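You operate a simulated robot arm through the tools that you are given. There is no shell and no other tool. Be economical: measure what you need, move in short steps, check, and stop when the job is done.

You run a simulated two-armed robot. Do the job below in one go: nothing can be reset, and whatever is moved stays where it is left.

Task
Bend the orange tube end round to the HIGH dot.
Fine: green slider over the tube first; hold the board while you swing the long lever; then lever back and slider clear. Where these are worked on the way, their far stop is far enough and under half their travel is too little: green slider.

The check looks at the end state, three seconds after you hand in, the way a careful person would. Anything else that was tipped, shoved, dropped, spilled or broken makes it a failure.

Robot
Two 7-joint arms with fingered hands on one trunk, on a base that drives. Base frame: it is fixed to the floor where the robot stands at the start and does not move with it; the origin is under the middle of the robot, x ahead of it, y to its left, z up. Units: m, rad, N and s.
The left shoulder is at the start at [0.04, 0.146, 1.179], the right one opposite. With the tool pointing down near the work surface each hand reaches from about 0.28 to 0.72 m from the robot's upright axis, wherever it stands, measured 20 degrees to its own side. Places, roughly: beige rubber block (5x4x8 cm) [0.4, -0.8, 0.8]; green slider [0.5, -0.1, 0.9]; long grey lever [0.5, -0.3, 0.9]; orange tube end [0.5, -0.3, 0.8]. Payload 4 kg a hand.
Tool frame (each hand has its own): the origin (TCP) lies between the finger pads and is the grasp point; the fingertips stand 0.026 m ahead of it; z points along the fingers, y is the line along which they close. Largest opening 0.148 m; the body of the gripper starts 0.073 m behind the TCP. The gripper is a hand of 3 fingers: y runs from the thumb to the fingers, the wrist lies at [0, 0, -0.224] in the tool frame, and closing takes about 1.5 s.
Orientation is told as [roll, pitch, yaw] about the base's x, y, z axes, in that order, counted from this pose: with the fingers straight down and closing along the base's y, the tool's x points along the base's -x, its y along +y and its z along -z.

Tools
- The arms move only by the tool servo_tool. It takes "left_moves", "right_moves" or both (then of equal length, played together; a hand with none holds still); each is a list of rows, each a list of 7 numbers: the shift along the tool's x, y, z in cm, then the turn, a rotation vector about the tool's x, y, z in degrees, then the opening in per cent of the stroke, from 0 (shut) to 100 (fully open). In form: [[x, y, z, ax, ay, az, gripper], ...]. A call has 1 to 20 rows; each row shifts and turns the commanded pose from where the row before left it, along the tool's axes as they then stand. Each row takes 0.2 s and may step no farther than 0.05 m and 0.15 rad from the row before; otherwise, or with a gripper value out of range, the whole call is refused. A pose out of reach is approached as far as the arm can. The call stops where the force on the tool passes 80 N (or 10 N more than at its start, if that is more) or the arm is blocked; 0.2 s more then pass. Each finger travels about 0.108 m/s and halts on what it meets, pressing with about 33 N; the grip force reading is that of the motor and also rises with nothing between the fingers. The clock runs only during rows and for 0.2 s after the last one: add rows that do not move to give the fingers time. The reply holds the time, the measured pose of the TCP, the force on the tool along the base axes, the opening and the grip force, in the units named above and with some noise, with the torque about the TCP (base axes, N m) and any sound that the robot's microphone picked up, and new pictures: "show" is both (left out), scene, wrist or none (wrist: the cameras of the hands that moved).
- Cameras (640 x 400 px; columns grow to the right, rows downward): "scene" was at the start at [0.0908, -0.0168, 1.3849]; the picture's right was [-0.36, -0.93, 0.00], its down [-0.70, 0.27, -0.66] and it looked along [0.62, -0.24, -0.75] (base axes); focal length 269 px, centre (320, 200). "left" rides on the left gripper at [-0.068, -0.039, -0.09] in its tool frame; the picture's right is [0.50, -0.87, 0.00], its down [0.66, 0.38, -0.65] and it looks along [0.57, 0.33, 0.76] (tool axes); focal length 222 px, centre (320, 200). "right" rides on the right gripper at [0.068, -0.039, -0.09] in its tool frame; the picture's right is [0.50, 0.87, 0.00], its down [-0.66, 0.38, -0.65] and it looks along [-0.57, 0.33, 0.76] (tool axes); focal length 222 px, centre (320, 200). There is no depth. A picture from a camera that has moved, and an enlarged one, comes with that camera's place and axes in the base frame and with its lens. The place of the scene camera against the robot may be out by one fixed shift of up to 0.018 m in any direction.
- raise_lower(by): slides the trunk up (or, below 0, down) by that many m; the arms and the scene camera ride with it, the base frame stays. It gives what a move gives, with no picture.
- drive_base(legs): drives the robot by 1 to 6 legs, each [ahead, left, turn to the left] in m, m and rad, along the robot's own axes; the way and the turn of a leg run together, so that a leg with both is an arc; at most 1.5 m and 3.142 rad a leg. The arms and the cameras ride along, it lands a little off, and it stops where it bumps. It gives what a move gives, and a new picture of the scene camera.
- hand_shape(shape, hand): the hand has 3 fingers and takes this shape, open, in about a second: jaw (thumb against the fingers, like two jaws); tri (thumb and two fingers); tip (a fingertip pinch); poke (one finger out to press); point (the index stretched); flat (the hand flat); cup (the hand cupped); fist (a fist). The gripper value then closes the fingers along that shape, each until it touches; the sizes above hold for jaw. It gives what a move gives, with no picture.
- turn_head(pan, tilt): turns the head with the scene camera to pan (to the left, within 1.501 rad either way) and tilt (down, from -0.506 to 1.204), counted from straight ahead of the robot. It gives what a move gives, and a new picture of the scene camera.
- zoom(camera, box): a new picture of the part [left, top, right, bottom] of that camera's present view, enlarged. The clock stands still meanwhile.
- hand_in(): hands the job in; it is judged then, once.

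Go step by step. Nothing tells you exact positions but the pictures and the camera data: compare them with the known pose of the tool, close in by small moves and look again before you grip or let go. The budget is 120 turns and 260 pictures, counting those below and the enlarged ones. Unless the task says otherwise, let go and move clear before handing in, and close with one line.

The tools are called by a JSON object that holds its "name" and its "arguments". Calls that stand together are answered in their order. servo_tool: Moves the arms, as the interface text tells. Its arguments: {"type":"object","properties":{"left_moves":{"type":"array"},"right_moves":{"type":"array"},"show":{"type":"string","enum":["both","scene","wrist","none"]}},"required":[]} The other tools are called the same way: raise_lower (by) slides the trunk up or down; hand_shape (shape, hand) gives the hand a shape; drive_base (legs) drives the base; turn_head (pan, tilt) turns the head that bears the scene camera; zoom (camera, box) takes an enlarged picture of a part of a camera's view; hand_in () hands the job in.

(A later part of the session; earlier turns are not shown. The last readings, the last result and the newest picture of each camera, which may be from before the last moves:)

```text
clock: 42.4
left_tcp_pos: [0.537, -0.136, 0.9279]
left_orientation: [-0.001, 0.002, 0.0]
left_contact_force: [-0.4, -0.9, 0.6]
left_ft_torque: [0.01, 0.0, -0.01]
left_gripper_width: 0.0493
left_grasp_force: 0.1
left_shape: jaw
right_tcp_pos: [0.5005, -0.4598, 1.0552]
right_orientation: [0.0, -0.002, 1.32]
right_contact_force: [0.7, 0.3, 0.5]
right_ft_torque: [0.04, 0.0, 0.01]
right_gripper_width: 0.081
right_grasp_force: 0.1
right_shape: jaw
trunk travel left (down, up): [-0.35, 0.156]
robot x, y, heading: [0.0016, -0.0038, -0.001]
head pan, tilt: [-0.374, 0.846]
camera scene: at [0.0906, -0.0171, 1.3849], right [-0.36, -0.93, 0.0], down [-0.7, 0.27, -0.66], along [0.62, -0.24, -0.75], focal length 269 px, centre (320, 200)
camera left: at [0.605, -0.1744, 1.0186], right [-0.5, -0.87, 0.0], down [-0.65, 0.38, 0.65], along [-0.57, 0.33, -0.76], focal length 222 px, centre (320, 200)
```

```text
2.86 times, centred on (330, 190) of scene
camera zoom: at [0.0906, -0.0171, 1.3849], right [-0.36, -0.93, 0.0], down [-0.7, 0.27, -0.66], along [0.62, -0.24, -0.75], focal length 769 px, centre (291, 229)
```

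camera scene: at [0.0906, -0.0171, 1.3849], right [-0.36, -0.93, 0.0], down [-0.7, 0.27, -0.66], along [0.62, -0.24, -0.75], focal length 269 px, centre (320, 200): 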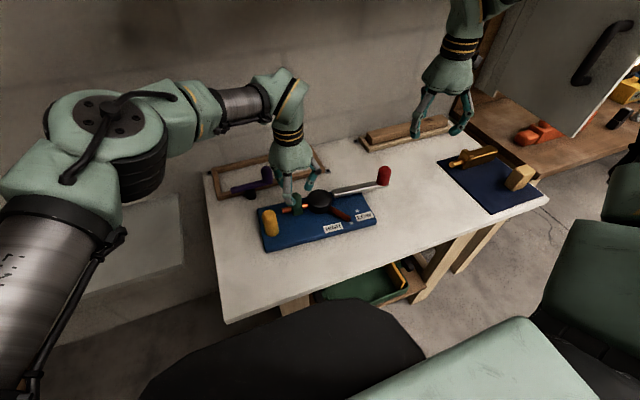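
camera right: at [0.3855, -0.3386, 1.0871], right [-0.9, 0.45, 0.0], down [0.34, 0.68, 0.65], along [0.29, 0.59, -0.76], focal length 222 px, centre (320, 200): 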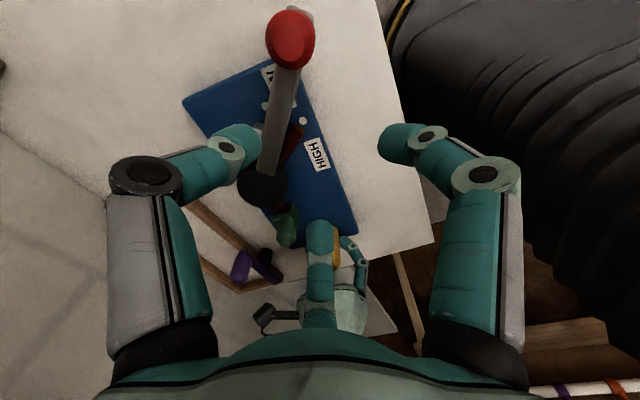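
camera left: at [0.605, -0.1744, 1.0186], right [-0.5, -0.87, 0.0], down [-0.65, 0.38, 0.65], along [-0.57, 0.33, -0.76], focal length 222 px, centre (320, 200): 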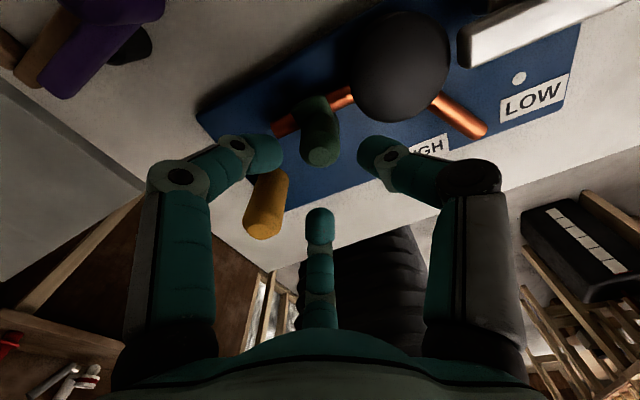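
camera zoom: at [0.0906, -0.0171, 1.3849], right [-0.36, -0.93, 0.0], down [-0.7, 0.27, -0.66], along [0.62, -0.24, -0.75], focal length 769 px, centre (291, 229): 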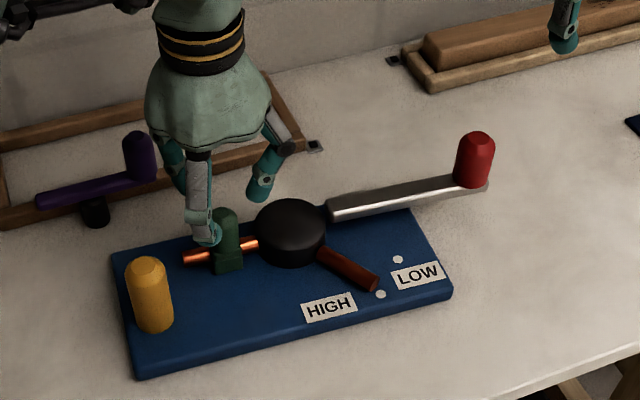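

Centred; narrowing slightly to stay clear of the die, then descending and closing.

{"name": "servo_tool", "arguments": {"left_moves": [[-0.2, -0.1, 1.5, 0, 0, 0, 28], [0, 0, 1.5, 0, 0, 0, 28], [0, 0, 1.4, 0, 0, 0, 28], [0, 0, 1.3, 0, 0, 0, 28], [0, 0, 0, 0, 0, 0, 18], [0, 0, 0, 0, 0, 0, 8], [0, 0, 0, 0, 0, 0, 5], [0, 0, 0, 0, 0, 0, 5]]}}

{"name": "zoom", "arguments": {"camera": "scene", "box": [240, 120, 420, 260]}}

```text
clock: 44.2
left_tcp_pos: [0.5371, -0.136, 0.873]
left_orientation: [-0.001, 0.0, 0.002]
left_contact_force: [0.5, 0.8, 23.1]
left_ft_torque: [0.3, 0.48, 0.26]
left_gripper_width: 0.0288
left_grasp_force: 33.4
left_shape: jaw
right_tcp_pos: [0.4989, -0.4604, 1.0571]
right_orientation: [-0.002, 0.0, 1.319]
right_contact_force: [0.6, -0.4, 0.3]
right_ft_torque: [-0.03, -0.03, 0.0]
right_gripper_width: 0.081
right_grasp_force: 0.0
right_shape: jaw
trunk travel left (down, up): [-0.35, 0.156]
robot x, y, heading: [-0.0007, -0.0015, 0.001]
head pan, tilt: [-0.374, 0.846]
camera scene: at [0.0883, -0.0161, 1.3852], right [-0.36, -0.93, 0.0], down [-0.7, 0.27, -0.66], along [0.62, -0.24, -0.75], focal length 269 px, centre (320, 200)
camera left: at [0.6053, -0.1752, 0.964], right [-0.5, -0.87, 0.0], down [-0.66, 0.38, 0.65], along [-0.57, 0.32, -0.76], focal length 222 px, centre (320, 200)
```

scene: 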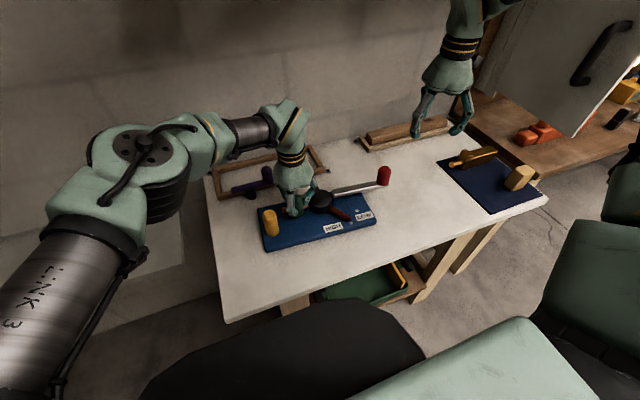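
left: 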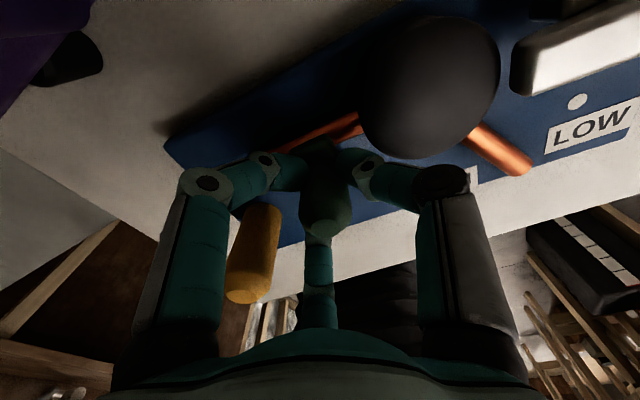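

```text
2.86 times, centred on (330, 190) of scene
camera zoom: at [0.0883, -0.0161, 1.3852], right [-0.36, -0.93, 0.0], down [-0.7, 0.27, -0.66], along [0.62, -0.24, -0.75], focal length 769 px, centre (291, 229)
```

zoom: 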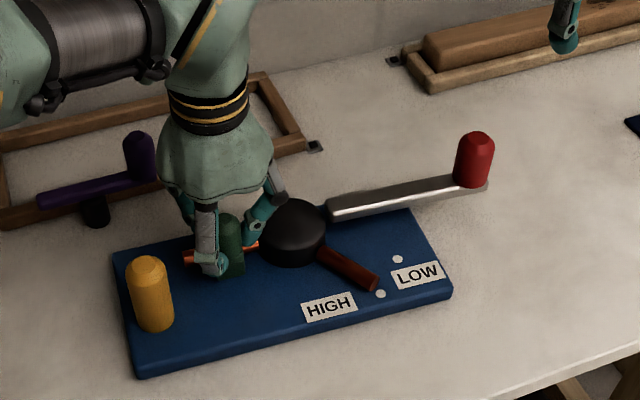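

A 23 N upward push means a fingertip rests on something; I'll open slightly, lift 5 mm, and re-close.

{"name": "servo_tool", "arguments": {"left_moves": [[0, 0, 0, 0, 0, 0, 26], [0, 0, -0.5, 0, 0, 0, 26], [0, 0, 0, 0, 0, 0, 15], [0, 0, 0, 0, 0, 0, 5], [0, 0, 0, 0, 0, 0, 5], [0, 0, 0, 0, 0, 0, 5]], "show": "none"}}

{"name": "zoom", "arguments": {"camera": "scene", "box": [240, 120, 420, 260]}}

```text
clock: 45.6
left_tcp_pos: [0.5392, -0.1375, 0.8758]
left_orientation: [-0.001, 0.005, -0.001]
left_contact_force: [0.1, -0.2, -1.4]
left_ft_torque: [0.05, 0.13, 0.06]
left_gripper_width: 0.0252
left_grasp_force: 33.3
left_shape: jaw
right_tcp_pos: [0.5017, -0.4614, 1.0555]
right_orientation: [0.001, -0.002, 1.319]
right_contact_force: [0.1, -0.3, 0.2]
right_ft_torque: [-0.01, 0.0, 0.02]
right_gripper_width: 0.0808
right_grasp_force: 0.0
right_shape: jaw
trunk travel left (down, up): [-0.35, 0.156]
robot x, y, heading: [-0.0005, 0.0017, 0.002]
head pan, tilt: [-0.374, 0.846]
```

```text
2.86 times, centred on (330, 190) of scene
camera zoom: at [0.0916, -0.0173, 1.3848], right [-0.36, -0.93, 0.0], down [-0.7, 0.27, -0.66], along [0.62, -0.24, -0.75], focal length 769 px, centre (291, 229)
```

zoom: 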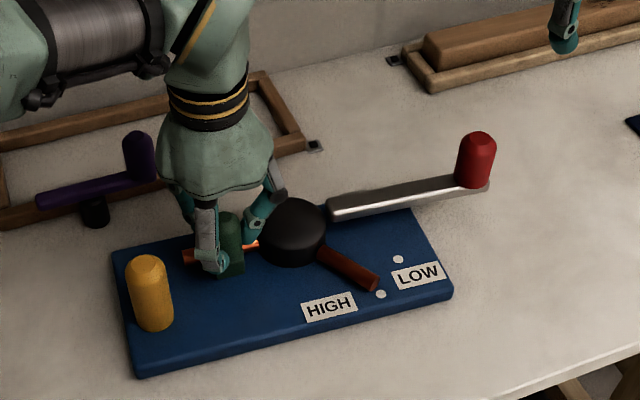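

Clean grip now, no load. Sliding it back along the slot.

{"name": "servo_tool", "arguments": {"left_moves": [[0.5, 0.05, 0, 0, 0, 0, 5], [0.5, 0.05, 0, 0, 0, 0, 5], [0.5, 0.05, 0, 0, 0, 0, 5], [0.5, 0.05, 0, 0, 0, 0, 5], [0.5, 0.05, 0, 0, 0, 0, 5], [0.5, 0.04, 0, 0, 0, 0, 5], [0.5, 0.04, 0, 0, 0, 0, 5], [0.5, 0.04, 0, 0, 0, 0, 5], [0.5, 0.04, 0, 0, 0, 0, 5], [0, 0, 0, 0, 0, 0, 5]], "show": "none"}}

{"name": "zoom", "arguments": {"camera": "scene", "box": [240, 120, 420, 260]}}

```text
clock: 47.8
left_tcp_pos: [0.4944, -0.1342, 0.877]
left_orientation: [-0.001, 0.002, 0.001]
left_contact_force: [-0.4, -0.8, 0.9]
left_ft_torque: [0.01, 0.19, 0.11]
left_gripper_width: 0.0248
left_grasp_force: 33.2
left_shape: jaw
right_tcp_pos: [0.5, -0.4594, 1.0542]
right_orientation: [0.003, -0.001, 1.32]
right_contact_force: [0.0, 0.0, 1.8]
right_ft_torque: [-0.02, 0.01, -0.04]
right_gripper_width: 0.0811
right_grasp_force: 0.0
right_shape: jaw
trunk travel left (down, up): [-0.35, 0.156]
robot x, y, heading: [-0.0019, -0.0048, -0.0]
head pan, tilt: [-0.374, 0.846]
```

```text
2.86 times, centred on (330, 190) of scene
camera zoom: at [0.0915, -0.0171, 1.3848], right [-0.36, -0.93, 0.0], down [-0.7, 0.27, -0.66], along [0.62, -0.24, -0.75], focal length 769 px, centre (291, 229)
```

zoom: 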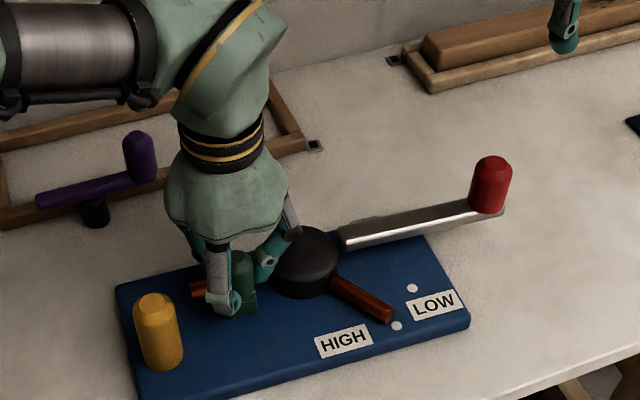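

The board followed the slider this time (~3 cm toward me). Letting go gently and looking closely before going on.

{"name": "servo_tool", "arguments": {"left_moves": [[0, 0, 0, 0, 0, 0, 22], [0, 0, 0, 0, 0, 0, 26], [0, 0, -2, 0, 0, 0, 26], [0, 0, -3, 0, 0, 0, 26], [0, 0, -4, 0, 0, 0, 30], [-2, 4, -2, 0, 0, 0, 35], [0, 0, 0, 0, 0, 0, 35]], "show": "wrist"}}

{"name": "zoom", "arguments": {"camera": "scene", "box": [240, 120, 420, 260]}}

```text
clock: 49.4
left_tcp_pos: [0.5124, -0.0914, 0.9846]
left_orientation: [0.001, 0.002, 0.0]
left_contact_force: [-0.6, 0.7, 0.3]
left_ft_torque: [0.02, 0.01, 0.01]
left_gripper_width: 0.0516
left_grasp_force: 0.0
left_shape: jaw
right_tcp_pos: [0.5, -0.4605, 1.0541]
right_orientation: [0.0, -0.002, 1.321]
right_contact_force: [0.4, -0.6, 0.2]
right_ft_torque: [0.01, -0.01, 0.01]
right_gripper_width: 0.0812
right_grasp_force: 0.0
right_shape: jaw
trunk travel left (down, up): [-0.35, 0.156]
robot x, y, heading: [0.0007, -0.0012, 0.002]
head pan, tilt: [-0.374, 0.846]
camera left: at [0.5815, -0.1307, 1.0765], right [-0.5, -0.87, 0.0], down [-0.65, 0.38, 0.65], along [-0.57, 0.33, -0.76], focal length 222 px, centre (320, 200)
```

left: 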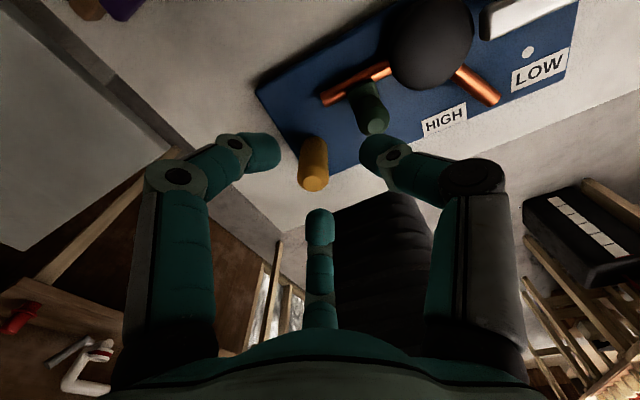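

```text
2.86 times, centred on (330, 190) of scene
camera zoom: at [0.0907, -0.0177, 1.3849], right [-0.36, -0.93, 0.0], down [-0.7, 0.27, -0.66], along [0.62, -0.24, -0.75], focal length 769 px, centre (291, 229)
```

zoom: 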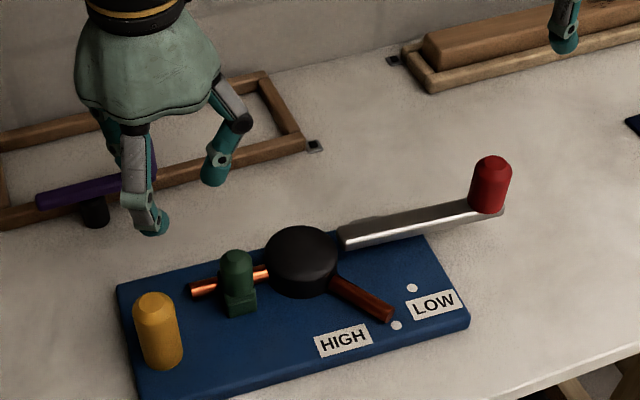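

The slider slid only partway and dragged the unheld board ~2.5 cm. I'll use the right hand, fingers closed and tilted, against the board's near edge: first to push the board back, then as a stop while the left hand draws the slider clear.

{"name": "servo_tool", "arguments": {"right_moves": [[0, 0, 0, 0, 0, 8.4, 50], [0, 0, 0, 0, 0, 8.4, 50], [0, 0, 0, 0, 0, 8.4, 50], [0, 0, 0, 0, 0, 8.4, 50], [0, 0, 0, 0, 0, 8.4, 50], [0, 0, 0, 0, 0, 8.4, 50], [0, 0, 0, 0, 0, 8.4, 50], [0, 0, 0, 0, 0, 8.4, 50], [0, 0, 0, 0, 0, 8.4, 50], [2, 4.2, 0, 0, 0, 0, 20], [2, 4.2, 0, 0, 0, 0, 0], [2, 4.2, 0, 0, 0, 0, 0], [2, 4.2, 0, 0, 0, 0, 0], [2, 4.2, 0, 0, 0, 0, 0], [2, 4.2, 0, 0, 0, 0, 0], [1.8, 4.2, 0, 0, 0, 0, 0], [0, 0, 0, 0, -7.5, 0, 0], [0, 0, 0, 0, -7.5, 0, 0], [0, 0, 0, 0, -7.5, 0, 0], [0, 0, 0, 0, -7.5, 0, 0]]}}

```text
clock: 53.6
left_tcp_pos: [0.5143, -0.0933, 0.9853]
left_orientation: [0.001, 0.001, 0.002]
left_contact_force: [-0.5, -0.2, -0.6]
left_ft_torque: [0.02, 0.0, 0.01]
left_gripper_width: 0.0513
left_grasp_force: 0.0
left_shape: jaw
right_tcp_pos: [0.4002, -0.1621, 1.0759]
right_orientation: [0.002, -0.521, -0.001]
right_contact_force: [-0.3, 0.5, 0.1]
right_ft_torque: [-0.03, 0.03, 0.03]
right_gripper_width: 0.0
right_grasp_force: 33.6
right_shape: jaw
right hand out of reach, approached as far as the arm can: row 19, 20
trunk travel left (down, up): [-0.35, 0.156]
robot x, y, heading: [0.0009, 0.0003, 0.001]
head pan, tilt: [-0.374, 0.846]
camera scene: at [0.0923, -0.0178, 1.3847], right [-0.36, -0.93, 0.0], down [-0.7, 0.27, -0.66], along [0.62, -0.24, -0.75], focal length 269 px, centre (320, 200)
camera right: at [0.2976, -0.2002, 1.121], right [-0.43, 0.87, -0.25], down [0.24, 0.38, 0.89], along [0.87, 0.33, -0.37], focal length 222 px, centre (320, 200)
```

scene: 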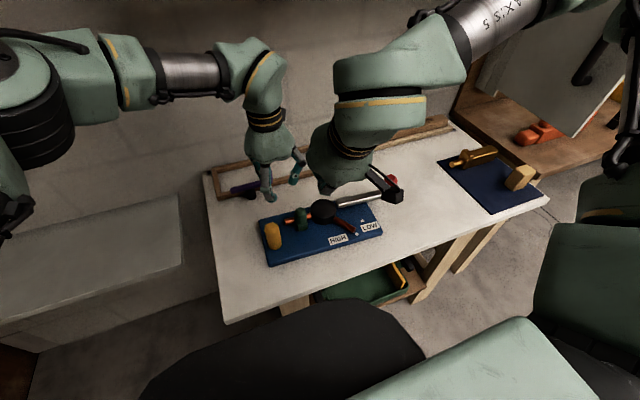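
right: 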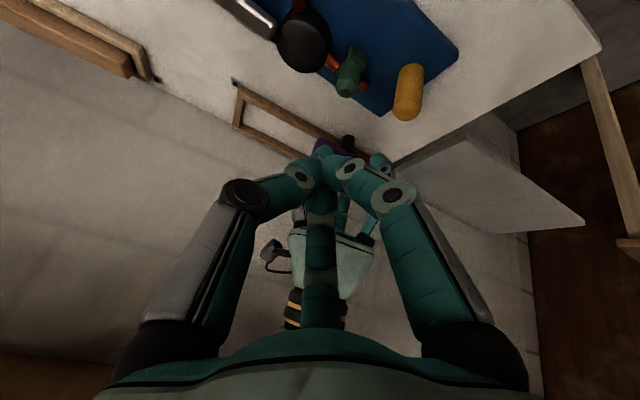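

That tilt is too steep for the arm there; reducing it to 18° and descending partway.

{"name": "servo_tool", "arguments": {"right_moves": [[0, 0, 0, 0, 6, 0, 0], [0, 0, 0, 0, 6, 0, 0], [1, 0, 3.1, 0, 0, 0, 0], [1, 0, 3.1, 0, 0, 0, 0], [1, 0, 3.1, 0, 0, 0, 0], [1, 0, 3.1, 0, 0, 0, 0], [0, 0, 0, 0, 0, 0, 0]]}}

{"name": "zoom", "arguments": {"camera": "scene", "box": [240, 140, 420, 280]}}

```text
clock: 55.2
left_tcp_pos: [0.5135, -0.0914, 0.9871]
left_orientation: [-0.001, 0.001, 0.001]
left_contact_force: [-0.6, -0.2, 0.1]
left_ft_torque: [-0.02, -0.01, -0.01]
left_gripper_width: 0.0514
left_grasp_force: 0.0
left_shape: jaw
right_tcp_pos: [0.401, -0.1639, 0.9463]
right_orientation: [-0.001, -0.313, 0.001]
right_contact_force: [0.2, 0.1, 0.0]
right_ft_torque: [-0.02, -0.02, -0.01]
right_gripper_width: 0.0
right_grasp_force: 33.1
right_shape: jaw
right hand out of reach, approached as far as the arm can: row 6
trunk travel left (down, up): [-0.35, 0.156]
robot x, y, heading: [-0.0003, -0.0, 0.003]
head pan, tilt: [-0.374, 0.846]
camera scene: at [0.0903, -0.0163, 1.385], right [-0.36, -0.93, 0.0], down [-0.7, 0.27, -0.66], along [0.62, -0.24, -0.75], focal length 269 px, centre (320, 200)
camera right: at [0.309, -0.2011, 1.0141], right [-0.48, 0.86, -0.15], down [0.42, 0.38, 0.82], along [0.77, 0.33, -0.55], focal length 222 px, centre (320, 200)
```

scene: 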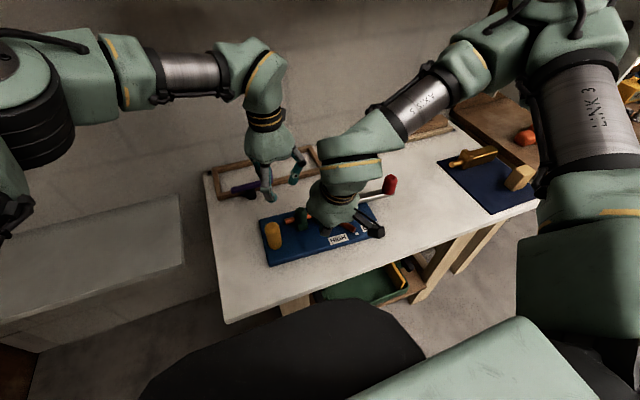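
right: 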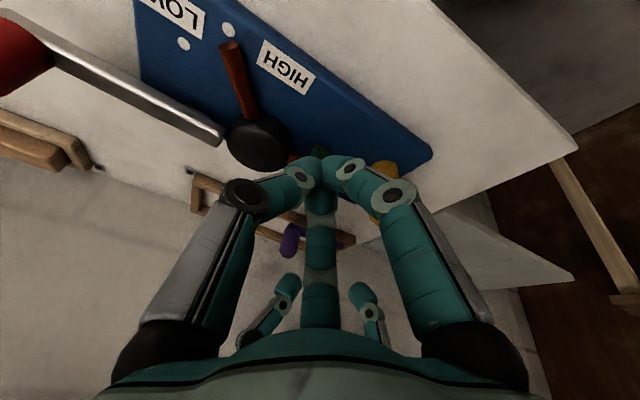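

```text
2.86 times, centred on (330, 210) of scene
camera zoom: at [0.0903, -0.0163, 1.385], right [-0.36, -0.93, 0.0], down [-0.7, 0.27, -0.66], along [0.62, -0.24, -0.75], focal length 769 px, centre (291, 171)
```

zoom: 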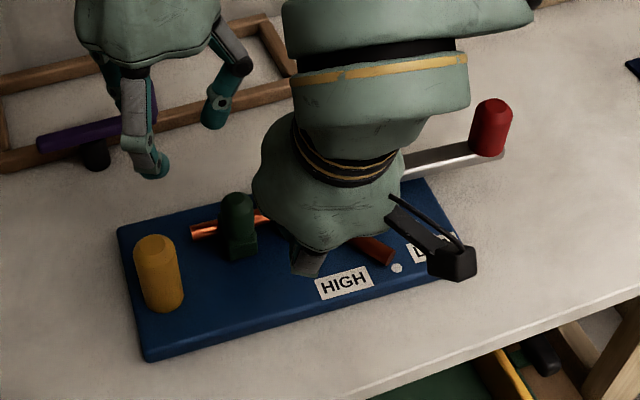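

The right arm is simply too folded so close to the robot. Backing the base up 7 cm gives it room; both hands are above everything.

{"name": "drive_base", "arguments": {"legs": [[-0.07, 0, 0]]}}

```text
clock: 56.2
left_tcp_pos: [0.4465, -0.0912, 0.9852]
left_orientation: [-0.001, 0.004, 0.001]
left_contact_force: [0.2, 0.4, 0.0]
left_ft_torque: [-0.01, 0.01, -0.01]
left_gripper_width: 0.0518
left_grasp_force: 0.0
left_shape: jaw
right_tcp_pos: [0.3334, -0.1633, 0.9463]
right_orientation: [-0.002, -0.308, 0.003]
right_contact_force: [-0.2, -0.8, -0.2]
right_ft_torque: [-0.03, -0.06, 0.01]
right_gripper_width: 0.0
right_grasp_force: 33.0
right_shape: jaw
trunk travel left (down, up): [-0.35, 0.156]
robot x, y, heading: [-0.0712, -0.0016, -0.003]
head pan, tilt: [-0.374, 0.846]
camera scene: at [0.0244, -0.0168, 1.3847], right [-0.36, -0.93, 0.0], down [-0.7, 0.27, -0.66], along [0.62, -0.24, -0.75], focal length 269 px, centre (320, 200)
```

scene: 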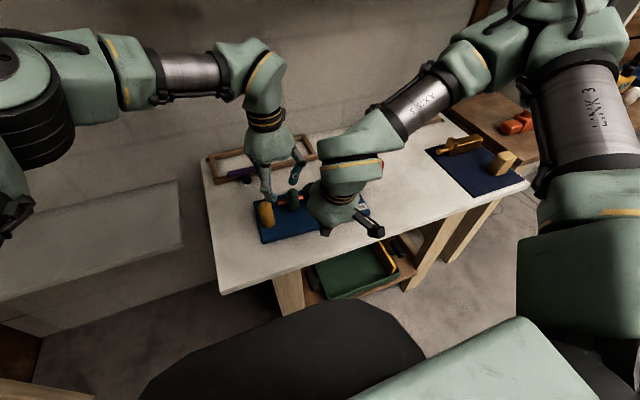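

Lowering the right hand in front of the board's near edge.

{"name": "servo_tool", "arguments": {"right_moves": [[-0.55, 0, 2.8, 0, 0, 0, 0], [-0.55, 0, 2.8, 0, 0, 0, 0], [-0.55, 0, 2.9, 0, 0, 0, 0], [0, 0, 0, 0, 0, 0, 0]]}}

{"name": "zoom", "arguments": {"camera": "scene", "box": [230, 150, 410, 290]}}

```text
clock: 57.2
left_tcp_pos: [0.4453, -0.091, 0.9854]
left_orientation: [-0.002, 0.001, 0.003]
left_contact_force: [0.7, 0.4, 0.0]
left_ft_torque: [0.0, 0.01, 0.0]
left_gripper_width: 0.0513
left_grasp_force: 0.0
left_shape: jaw
right_tcp_pos: [0.3856, -0.1856, 0.8988]
right_orientation: [0.0, -0.306, 0.004]
right_contact_force: [-0.8, 0.0, -0.1]
right_ft_torque: [-0.03, 0.01, 0.07]
right_gripper_width: 0.0
right_grasp_force: 32.5
right_shape: jaw
right hand out of reach, approached as far as the arm can: row 1, 2, 3
trunk travel left (down, up): [-0.35, 0.156]
robot x, y, heading: [-0.0695, -0.0004, -0.004]
head pan, tilt: [-0.374, 0.846]
camera scene: at [0.0224, -0.0167, 1.3848], right [-0.36, -0.93, 0.0], down [-0.7, 0.27, -0.66], along [0.62, -0.24, -0.75], focal length 269 px, centre (320, 200)
camera right: at [0.2939, -0.2234, 0.9662], right [-0.48, 0.86, -0.15], down [0.42, 0.38, 0.82], along [0.77, 0.33, -0.55], focal length 222 px, centre (320, 200)
```

scene: 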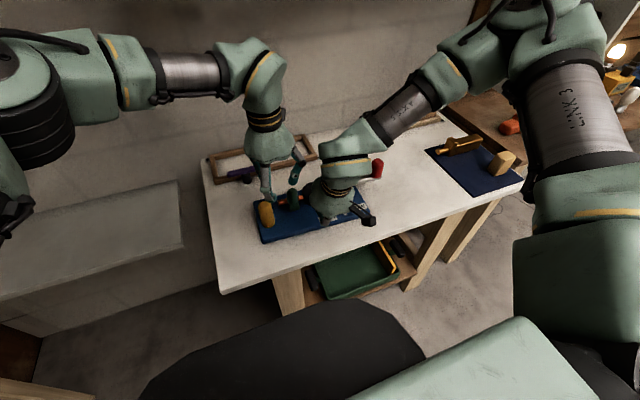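
right: 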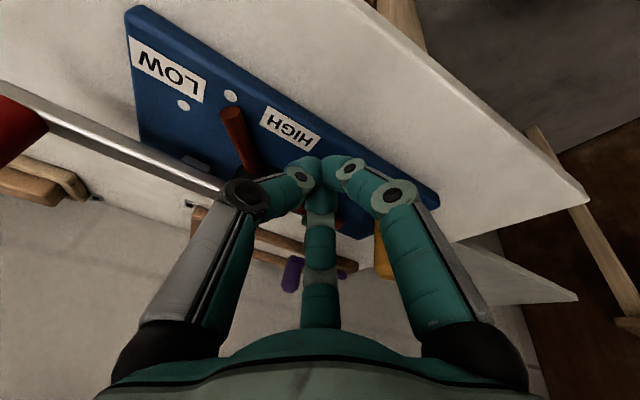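

```text
2.86 times, centred on (320, 220) of scene
camera zoom: at [0.0224, -0.0167, 1.3848], right [-0.36, -0.93, 0.0], down [-0.7, 0.27, -0.66], along [0.62, -0.24, -0.75], focal length 769 px, centre (320, 143)
```

zoom: 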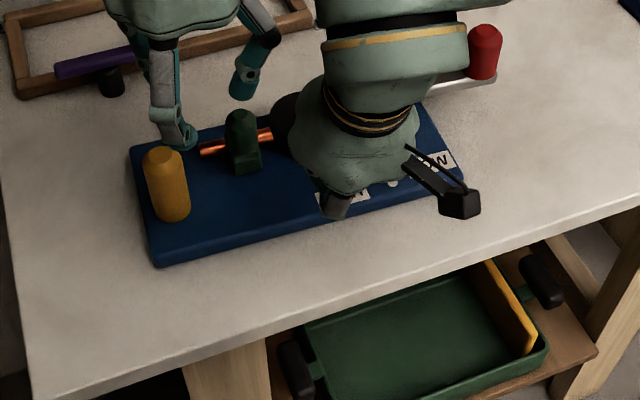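

Forward tilt is limited for this arm, so I'll instead use a vertical hand leaning to its own (right) side, out of the left hand's way.

{"name": "servo_tool", "arguments": {"right_moves": [[-1.24, 0, -3.8, 0, 0, 0, 0], [-1.24, 0, -3.8, 0, 0, 0, 0], [0, 0, 0, 0, 6, 0, 0], [0, 0, 0, 0, 6, 0, 0], [0, 0, 0, 0, 6, 0, 0], [0, -2, 0, -6.7, 0, 0, 0], [0, -2, 0, -6.7, 0, 0, 0], [0, 0, 0, -6.6, 0, 0, 0], [0, 0, 0, 0, 0, 0, 0]]}}

{"name": "zoom", "arguments": {"camera": "scene", "box": [230, 150, 410, 290]}}

```text
clock: 59.2
left_tcp_pos: [0.4442, -0.0912, 0.9862]
left_orientation: [0.0, 0.002, 0.002]
left_contact_force: [0.7, -0.4, 0.2]
left_ft_torque: [-0.03, -0.01, 0.01]
left_gripper_width: 0.0515
left_grasp_force: 0.1
left_shape: jaw
right_tcp_pos: [0.3862, -0.2253, 0.9781]
right_orientation: [0.35, 0.002, 0.002]
right_contact_force: [0.7, -0.2, 0.6]
right_ft_torque: [0.02, -0.06, 0.03]
right_gripper_width: 0.0
right_grasp_force: 33.0
right_shape: jaw
trunk travel left (down, up): [-0.35, 0.156]
robot x, y, heading: [-0.0686, 0.0006, 0.001]
head pan, tilt: [-0.374, 0.846]
camera scene: at [0.0214, -0.0166, 1.3849], right [-0.36, -0.93, 0.0], down [-0.7, 0.27, -0.66], along [0.62, -0.24, -0.75], focal length 269 px, centre (320, 200)
camera right: at [0.3175, -0.2915, 1.0506], right [-0.5, 0.81, 0.3], down [0.66, 0.13, 0.74], along [0.56, 0.57, -0.6], focal length 222 px, centre (320, 200)
```

scene: 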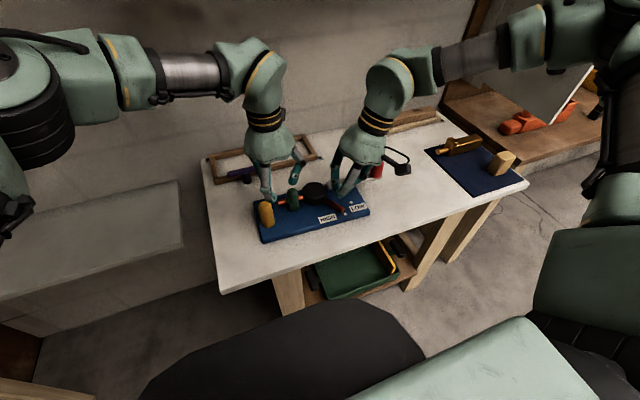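
right: 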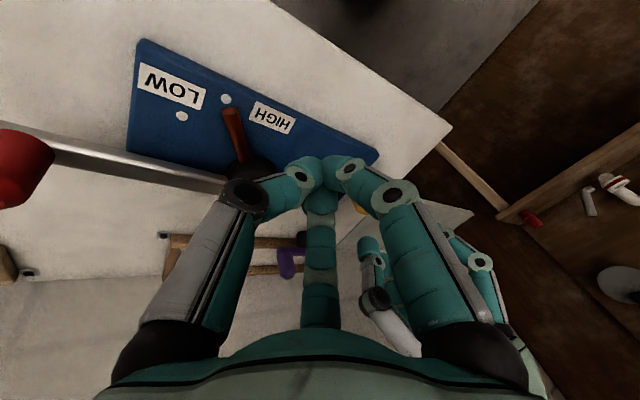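

```text
2.86 times, centred on (320, 220) of scene
camera zoom: at [0.0214, -0.0166, 1.3849], right [-0.36, -0.93, 0.0], down [-0.7, 0.27, -0.66], along [0.62, -0.24, -0.75], focal length 769 px, centre (320, 143)
```

zoom: 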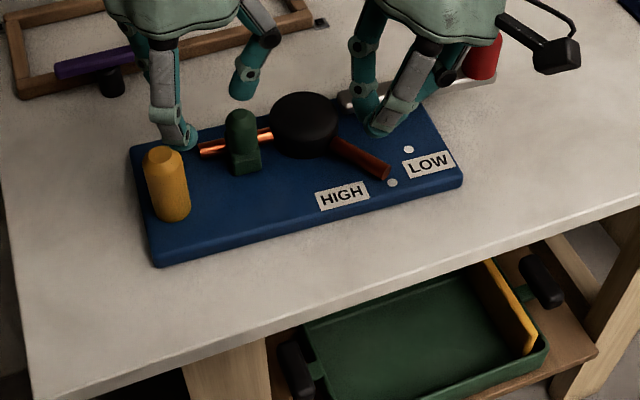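

That pose works. Moving in front of the near edge and lowering most of the way.

{"name": "servo_tool", "arguments": {"right_moves": [[2.6, 0, 0, 0, 0, 0, 0], [0, -0.84, 3.48, 0, 0, 0, 0], [0, -0.84, 3.48, 0, 0, 0, 0], [0, -0.84, 3.48, 0, 0, 0, 0], [0, -0.5, 2, 0, 0, 0, 0], [0, 0, 0, 0, 0, 0, 0]]}}

{"name": "zoom", "arguments": {"camera": "scene", "box": [230, 150, 410, 290]}}

```text
clock: 60.6
left_tcp_pos: [0.4436, -0.0915, 0.9869]
left_orientation: [-0.002, 0.003, 0.001]
left_contact_force: [0.0, 0.2, 0.5]
left_ft_torque: [-0.02, 0.01, 0.03]
left_gripper_width: 0.0516
left_grasp_force: 0.0
left_shape: jaw
right_tcp_pos: [0.3571, -0.2122, 0.8511]
right_orientation: [0.349, 0.004, 0.001]
right_contact_force: [0.8, 0.7, -0.6]
right_ft_torque: [0.02, -0.03, 0.01]
right_gripper_width: 0.0
right_grasp_force: 33.1
right_shape: jaw
trunk travel left (down, up): [-0.35, 0.156]
robot x, y, heading: [-0.0698, 0.0006, -0.001]
head pan, tilt: [-0.374, 0.846]
camera scene: at [0.0211, -0.0169, 1.3849], right [-0.36, -0.93, 0.0], down [-0.7, 0.27, -0.66], along [0.62, -0.24, -0.75], focal length 269 px, centre (320, 200)
camera right: at [0.2909, -0.2783, 0.9236], right [-0.5, 0.81, 0.3], down [0.66, 0.13, 0.74], along [0.56, 0.57, -0.6], focal length 222 px, centre (320, 200)
```

scene: 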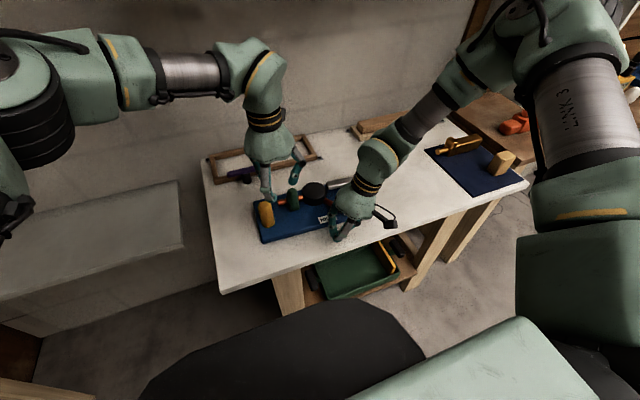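
right: 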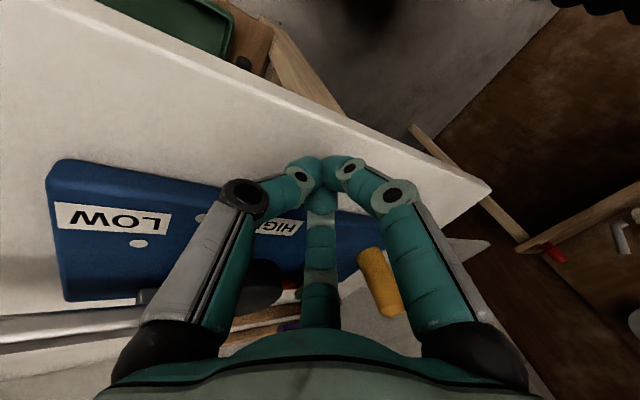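

```text
2.86 times, centred on (320, 220) of scene
camera zoom: at [0.0211, -0.0169, 1.3849], right [-0.36, -0.93, 0.0], down [-0.7, 0.27, -0.66], along [0.62, -0.24, -0.75], focal length 769 px, centre (320, 143)
```

zoom: 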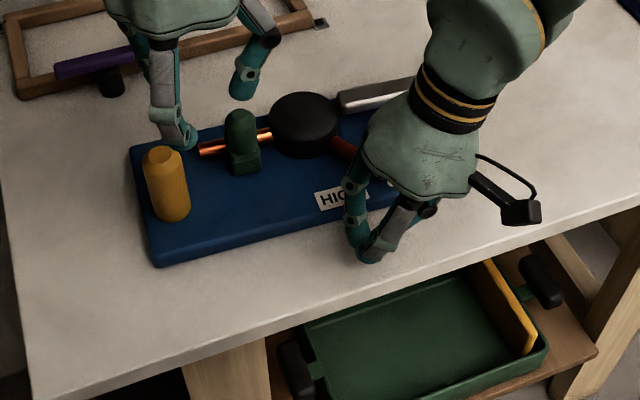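

Fingertips are in front of the edge. Lowering the last bit, then pushing the board forward gently.

{"name": "servo_tool", "arguments": {"right_moves": [[0, 1.4, 2.0, 0, 0, 0, 0], [-1, 0, 0, 0, 0, 0, 0], [-1, 0, 0, 0, 0, 0, 0], [-1, 0, 0, 0, 0, 0, 0], [-0.7, 0, 0, 0, 0, 0, 0], [0, 0, 0, 0, 0, 0, 0]], "show": "none"}}

{"name": "zoom", "arguments": {"camera": "scene", "box": [230, 150, 410, 290]}}

```text
clock: 62.0
left_tcp_pos: [0.4452, -0.0913, 0.986]
left_orientation: [-0.003, 0.0, 0.001]
left_contact_force: [0.5, -0.6, -0.2]
left_ft_torque: [0.0, 0.0, -0.02]
left_gripper_width: 0.0514
left_grasp_force: 0.1
left_shape: jaw
right_tcp_pos: [0.3871, -0.2002, 0.8533]
right_orientation: [0.351, 0.003, 0.004]
right_contact_force: [-0.2, 0.0, 0.0]
right_ft_torque: [-0.02, 0.02, -0.01]
right_gripper_width: 0.0
right_grasp_force: 32.6
right_shape: jaw
right hand out of reach, approached as far as the arm can: row 1, 2, 3, 4
trunk travel left (down, up): [-0.35, 0.156]
robot x, y, heading: [-0.0686, -0.0012, -0.002]
head pan, tilt: [-0.374, 0.846]
```

```text
2.86 times, centred on (320, 220) of scene
camera zoom: at [0.0216, -0.0167, 1.3849], right [-0.36, -0.93, 0.0], down [-0.7, 0.27, -0.66], along [0.62, -0.24, -0.75], focal length 769 px, centre (320, 143)
```

zoom: 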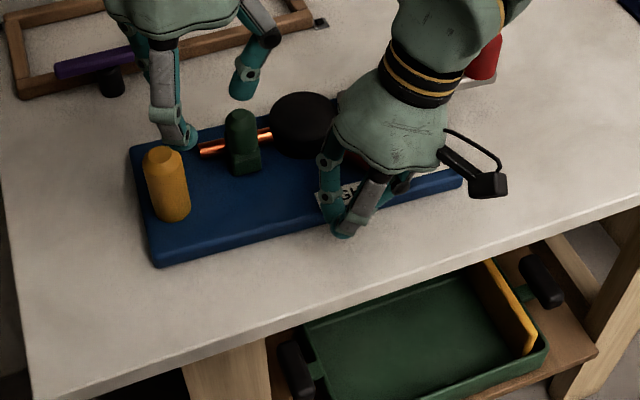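

The lean is limiting the reach; halving it and lowering.

{"name": "servo_tool", "arguments": {"right_moves": [[0.8, 0, 0, 5, 0, 0, 0], [0, 0, 0, 5, 0, 0, 0], [0, -0.3, 1.6, 0, 0, 0, 0], [0, 0, 0, 0, 0, 0, 0]], "show": "none"}}

{"name": "zoom", "arguments": {"camera": "scene", "box": [230, 150, 410, 290]}}

```text
clock: 63.0
left_tcp_pos: [0.4441, -0.0906, 0.9853]
left_orientation: [-0.002, 0.003, 0.004]
left_contact_force: [-0.4, -0.2, 0.6]
left_ft_torque: [0.01, -0.01, 0.02]
left_gripper_width: 0.0515
left_grasp_force: 0.0
left_shape: jaw
right_tcp_pos: [0.3726, -0.2124, 0.8506]
right_orientation: [0.176, 0.001, 0.002]
right_contact_force: [-0.7, 0.4, 0.1]
right_ft_torque: [0.01, -0.01, -0.01]
right_gripper_width: 0.0
right_grasp_force: 32.9
right_shape: jaw
right hand out of reach, approached as far as the arm can: row 1, 2, 3
trunk travel left (down, up): [-0.35, 0.156]
robot x, y, heading: [-0.0701, -0.0005, 0.002]
head pan, tilt: [-0.374, 0.846]
```

```text
2.86 times, centred on (320, 220) of scene
camera zoom: at [0.0215, -0.0165, 1.3849], right [-0.36, -0.93, 0.0], down [-0.7, 0.27, -0.66], along [0.62, -0.24, -0.75], focal length 769 px, centre (320, 143)
```

zoom: 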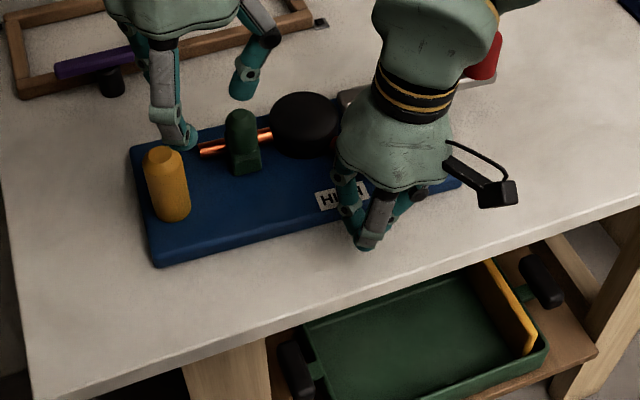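

Using the trunk for the last 13 mm.

{"name": "raise_lower", "arguments": {"by": -0.013}}

{"name": "servo_tool", "arguments": {"right_moves": [[-0.7, 0, 0, 0, 0, 0, 0], [-0.7, 0, 0, 0, 0, 0, 0], [-0.6, 0, 0, 0, 0, 0, 0], [0, 0, 0, 0, 0, 0, 0]], "show": "none"}}

{"name": "zoom", "arguments": {"camera": "scene", "box": [230, 150, 410, 290]}}

```text
clock: 63.6
left_tcp_pos: [0.444, -0.0918, 0.972]
left_orientation: [-0.003, 0.002, 0.001]
left_contact_force: [0.2, 0.3, -0.4]
left_ft_torque: [0.02, -0.02, 0.0]
left_gripper_width: 0.0516
left_grasp_force: 0.2
left_shape: jaw
right_tcp_pos: [0.3726, -0.2118, 0.8375]
right_orientation: [0.176, 0.001, 0.0]
right_contact_force: [0.6, -0.5, -0.8]
right_ft_torque: [0.01, -0.03, -0.01]
right_gripper_width: 0.0002
right_grasp_force: 32.9
right_shape: jaw
trunk travel left (down, up): [-0.337, 0.169]
robot x, y, heading: [-0.0672, 0.0024, -0.001]
head pan, tilt: [-0.374, 0.846]
```

```text
clock: 64.6
left_tcp_pos: [0.4451, -0.0922, 0.9717]
left_orientation: [-0.003, 0.003, 0.0]
left_contact_force: [-0.8, -0.5, 0.2]
left_ft_torque: [-0.01, -0.03, -0.01]
left_gripper_width: 0.0516
left_grasp_force: 0.1
left_shape: jaw
right_tcp_pos: [0.3896, -0.2162, 0.8445]
right_orientation: [0.177, 0.002, 0.002]
right_contact_force: [-0.5, 0.2, -0.3]
right_ft_torque: [-0.01, -0.03, -0.04]
right_gripper_width: 0.0001
right_grasp_force: 32.9
right_shape: jaw
right hand out of reach, approached as far as the arm can: row 2
trunk travel left (down, up): [-0.337, 0.169]
robot x, y, heading: [-0.0652, -0.0008, -0.003]
head pan, tilt: [-0.374, 0.846]
```

```text
2.86 times, centred on (320, 220) of scene
camera zoom: at [0.0216, -0.0168, 1.3719], right [-0.36, -0.93, 0.0], down [-0.7, 0.27, -0.66], along [0.62, -0.24, -0.75], focal length 769 px, centre (320, 143)
```

zoom: 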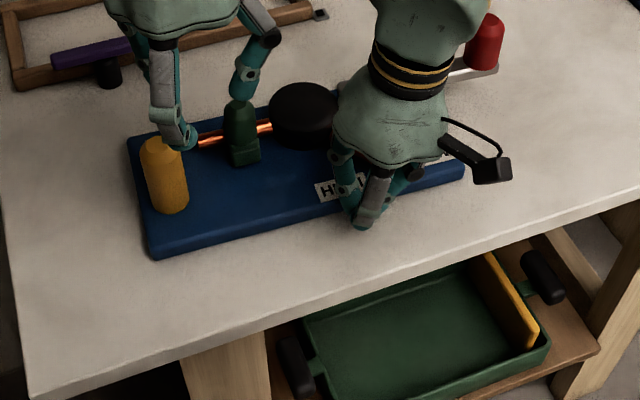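

Arm configuration is fighting me here. I'll lift the right hand away and first test whether the slider, now partly out, slides by itself.

{"name": "servo_tool", "arguments": {"right_moves": [[1.5, 0, -1, 0, 0, 0, 0], [0, 0, -4, 0, 0, 0, 0], [0, -2, -4, 0, 0, 0, 0], [0, -4, -4, 0, 0, 0, 0], [0, -4, -3, 0, 0, 0, 0], [0, -4, 0, 0, 0, 0, 0], [0, -3, 0, 5, 0, 0, 20], [0, 0, 0, 5, 0, 0, 40]], "left_moves": [[0, 0, 0, 0, 0, 0, 35], [0, 0, 0, 0, 0, 0, 35], [0, 0, 0, 0, 0, 0, 35], [-2.5, 0, 0, 0, 0, 0, 33], [-2, -2, 0, 0, 0, 0, 33], [-1, -2, 0, 0, 0, 0, 33], [0, 0, 2, 0, 0, 0, 33], [0, 0, 0, 0, 0, 0, 33]]}}

{"name": "zoom", "arguments": {"camera": "scene", "box": [230, 150, 410, 290]}}

```text
refused: row 4 steps farther than a row can; nothing moved
```

```text
2.86 times, centred on (320, 220) of scene
camera zoom: at [0.0216, -0.0168, 1.3719], right [-0.36, -0.93, 0.0], down [-0.7, 0.27, -0.66], along [0.62, -0.24, -0.75], focal length 769 px, centre (320, 143)
```

zoom: 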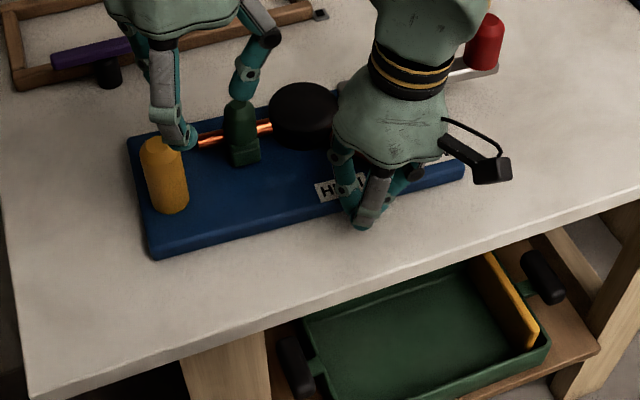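

One step was too long; repeating with shorter steps.

{"name": "servo_tool", "arguments": {"right_moves": [[1.5, 0, -1, 0, 0, 0, 0], [0, 0, -4, 0, 0, 0, 0], [0, -1, -4, 0, 0, 0, 0], [0, -3, -3, 0, 0, 0, 0], [0, -3, -3, 0, 0, 0, 0], [0, -4, 0, 0, 0, 0, 0], [0, -4, 0, 5, 0, 0, 20], [0, 0, 0, 5, 0, 0, 40]], "left_moves": [[0, 0, 0, 0, 0, 0, 35], [0, 0, 0, 0, 0, 0, 35], [0, 0, 0, 0, 0, 0, 35], [-2.5, 0, 0, 0, 0, 0, 33], [-2, -2, 0, 0, 0, 0, 33], [-1, -2, 0, 0, 0, 0, 33], [0, 0, 2, 0, 0, 0, 33], [0, 0, 0, 0, 0, 0, 33]]}}

{"name": "zoom", "arguments": {"camera": "scene", "box": [230, 150, 410, 290]}}

```text
clock: 66.4
left_tcp_pos: [0.4999, -0.1298, 0.9521]
left_orientation: [-0.002, 0.003, 0.002]
left_contact_force: [0.2, 0.0, 0.6]
left_ft_torque: [0.0, -0.02, -0.01]
left_gripper_width: 0.049
left_grasp_force: 0.1
left_shape: jaw
right_tcp_pos: [0.3748, -0.388, 0.9631]
right_orientation: [0.0, 0.001, 0.0]
right_contact_force: [-0.5, 0.2, -0.7]
right_ft_torque: [0.01, 0.02, 0.02]
right_gripper_width: 0.0588
right_grasp_force: 0.0
right_shape: jaw
trunk travel left (down, up): [-0.337, 0.169]
robot x, y, heading: [-0.0703, 0.0005, -0.001]
head pan, tilt: [-0.374, 0.846]
camera scene: at [0.0214, -0.015, 1.372], right [-0.36, -0.93, 0.0], down [-0.7, 0.27, -0.66], along [0.62, -0.24, -0.75], focal length 269 px, centre (320, 200)
camera right: at [0.3081, -0.4259, 1.0549], right [-0.5, 0.87, 0.0], down [0.66, 0.38, 0.65], along [0.56, 0.33, -0.76], focal length 222 px, centre (320, 200)
camera left: at [0.5674, -0.1683, 1.0428], right [-0.5, -0.87, 0.0], down [-0.66, 0.38, 0.65], along [-0.57, 0.32, -0.76], focal length 222 px, centre (320, 200)
```

scene: 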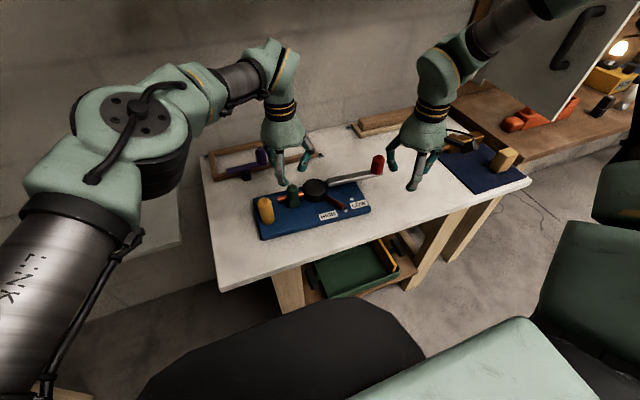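
right: 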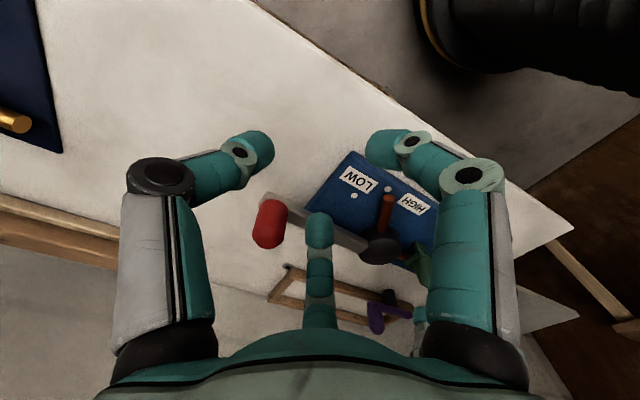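
left: 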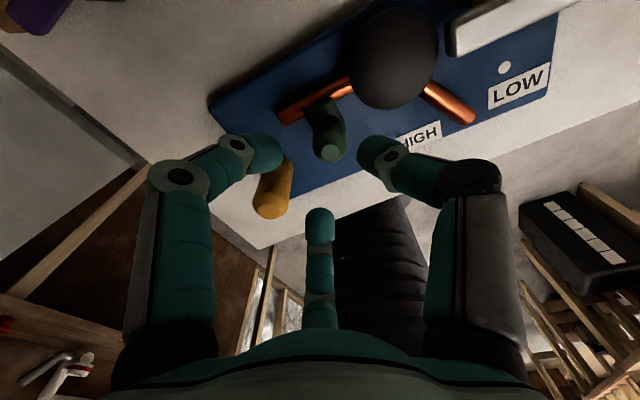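

```text
2.86 times, centred on (320, 220) of scene
camera zoom: at [0.0214, -0.015, 1.372], right [-0.36, -0.93, 0.0], down [-0.7, 0.27, -0.66], along [0.62, -0.24, -0.75], focal length 769 px, centre (320, 143)
```

zoom: 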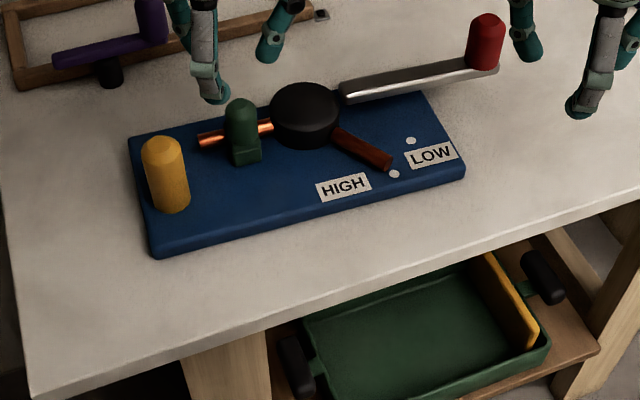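

Testing: grip the slider again and pull slowly 1.5 cm.

{"name": "servo_tool", "arguments": {"left_moves": [[0.6, -0.4, 2, 0, 0, 0, 33], [0, 0, 2, 0, 0, 0, 33], [0, 0, 2, 0, 0, 0, 33], [0, 0, 1.7, 0, 0, 0, 33], [0, 0, 0, 0, 0, 0, 20], [0, 0, 0, 0, 0, 0, 10], [0, 0, 0, 0, 0, 0, 5], [0, 0, 0, 0, 0, 0, 5], [0.2, 0.015, 0, 0, 0, 0, 5], [0.2, 0.015, 0, 0, 0, 0, 5], [0.2, 0.015, 0, 0, 0, 0, 5], [0.2, 0.015, 0, 0, 0, 0, 5], [0.2, 0.015, 0, 0, 0, 0, 5], [0.2, 0.015, 0, 0, 0, 0, 5], [0.2, 0.015, 0, 0, 0, 0, 5]], "show": "wrist"}}

{"name": "zoom", "arguments": {"camera": "scene", "box": [230, 150, 410, 290]}}

```text
clock: 69.6
left_tcp_pos: [0.4772, -0.1339, 0.8755]
left_orientation: [-0.002, 0.001, 0.001]
left_contact_force: [0.5, 3.6, 11.6]
left_ft_torque: [0.45, -0.49, -0.05]
left_gripper_width: 0.0248
left_grasp_force: 33.0
left_shape: jaw
right_tcp_pos: [0.3751, -0.3884, 0.9643]
right_orientation: [0.002, -0.001, 0.002]
right_contact_force: [-0.8, -0.3, 0.3]
right_ft_torque: [0.0, -0.01, 0.01]
right_gripper_width: 0.0586
right_grasp_force: 0.1
right_shape: jaw
trunk travel left (down, up): [-0.337, 0.169]
robot x, y, heading: [-0.0693, -0.0005, -0.004]
head pan, tilt: [-0.374, 0.846]
camera left: at [0.5462, -0.1723, 0.9674], right [-0.5, -0.87, 0.0], down [-0.66, 0.38, 0.65], along [-0.57, 0.32, -0.76], focal length 222 px, centre (320, 200)
```

left: 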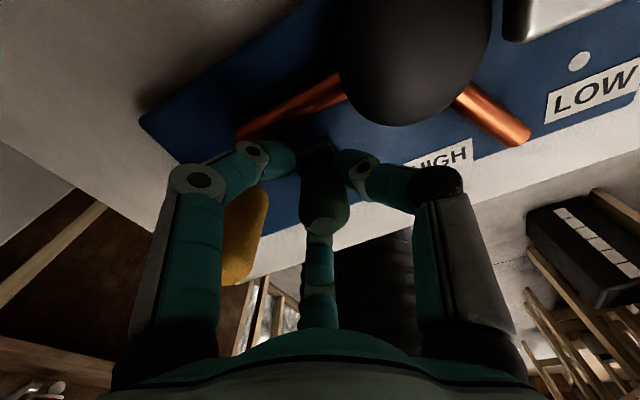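

```text
2.86 times, centred on (320, 220) of scene
camera zoom: at [0.0202, -0.0158, 1.3721], right [-0.36, -0.93, 0.0], down [-0.7, 0.27, -0.66], along [0.62, -0.24, -0.75], focal length 769 px, centre (320, 143)
```

zoom: 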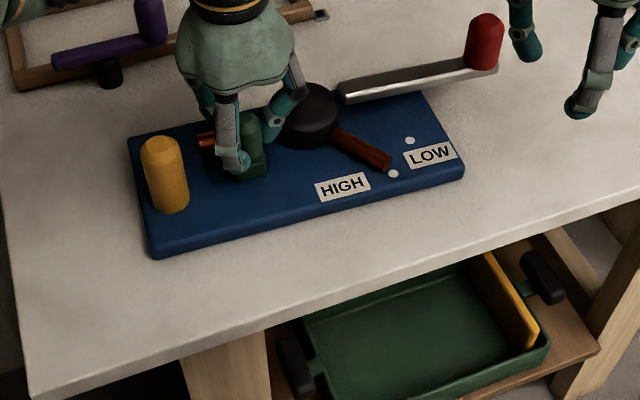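

The board stayed and the slider moved. Continuing slowly.

{"name": "servo_tool", "arguments": {"left_moves": [[0.2, 0.015, -0.05, 0, 0, 0, 5], [0.2, 0.015, -0.05, 0, 0, 0, 5], [0.2, 0.015, -0.05, 0, 0, 0, 5], [0.2, 0.015, 0, 0, 0, 0, 5], [0.2, 0.015, 0, 0, 0, 0, 5], [0.2, 0.015, 0, 0, 0, 0, 5], [0.2, 0.015, 0, 0, 0, 0, 5], [0.2, 0.015, 0, 0, 0, 0, 5], [0.2, 0.015, 0, 0, 0, 0, 5], [0, 0, 0, 0, 0, 0, 5]], "show": "none"}}

{"name": "zoom", "arguments": {"camera": "scene", "box": [230, 150, 410, 290]}}

```text
clock: 71.8
left_tcp_pos: [0.4613, -0.1336, 0.8784]
left_orientation: [-0.002, 0.002, 0.001]
left_contact_force: [-0.5, 2.3, -0.5]
left_ft_torque: [0.3, -0.38, 0.0]
left_gripper_width: 0.0245
left_grasp_force: 33.7
left_shape: jaw
right_tcp_pos: [0.3756, -0.3884, 0.9631]
right_orientation: [0.001, 0.003, 0.001]
right_contact_force: [0.5, -0.1, -0.2]
right_ft_torque: [0.02, 0.01, -0.01]
right_gripper_width: 0.0591
right_grasp_force: 0.1
right_shape: jaw
trunk travel left (down, up): [-0.337, 0.169]
robot x, y, heading: [-0.0707, 0.0001, 0.001]
head pan, tilt: [-0.374, 0.846]
```

```text
2.86 times, centred on (320, 220) of scene
camera zoom: at [0.0215, -0.0166, 1.3719], right [-0.36, -0.93, 0.0], down [-0.7, 0.27, -0.66], along [0.62, -0.24, -0.75], focal length 769 px, centre (320, 143)
```

zoom: 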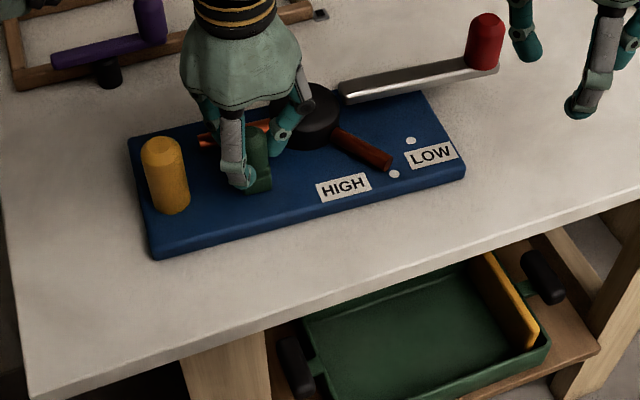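

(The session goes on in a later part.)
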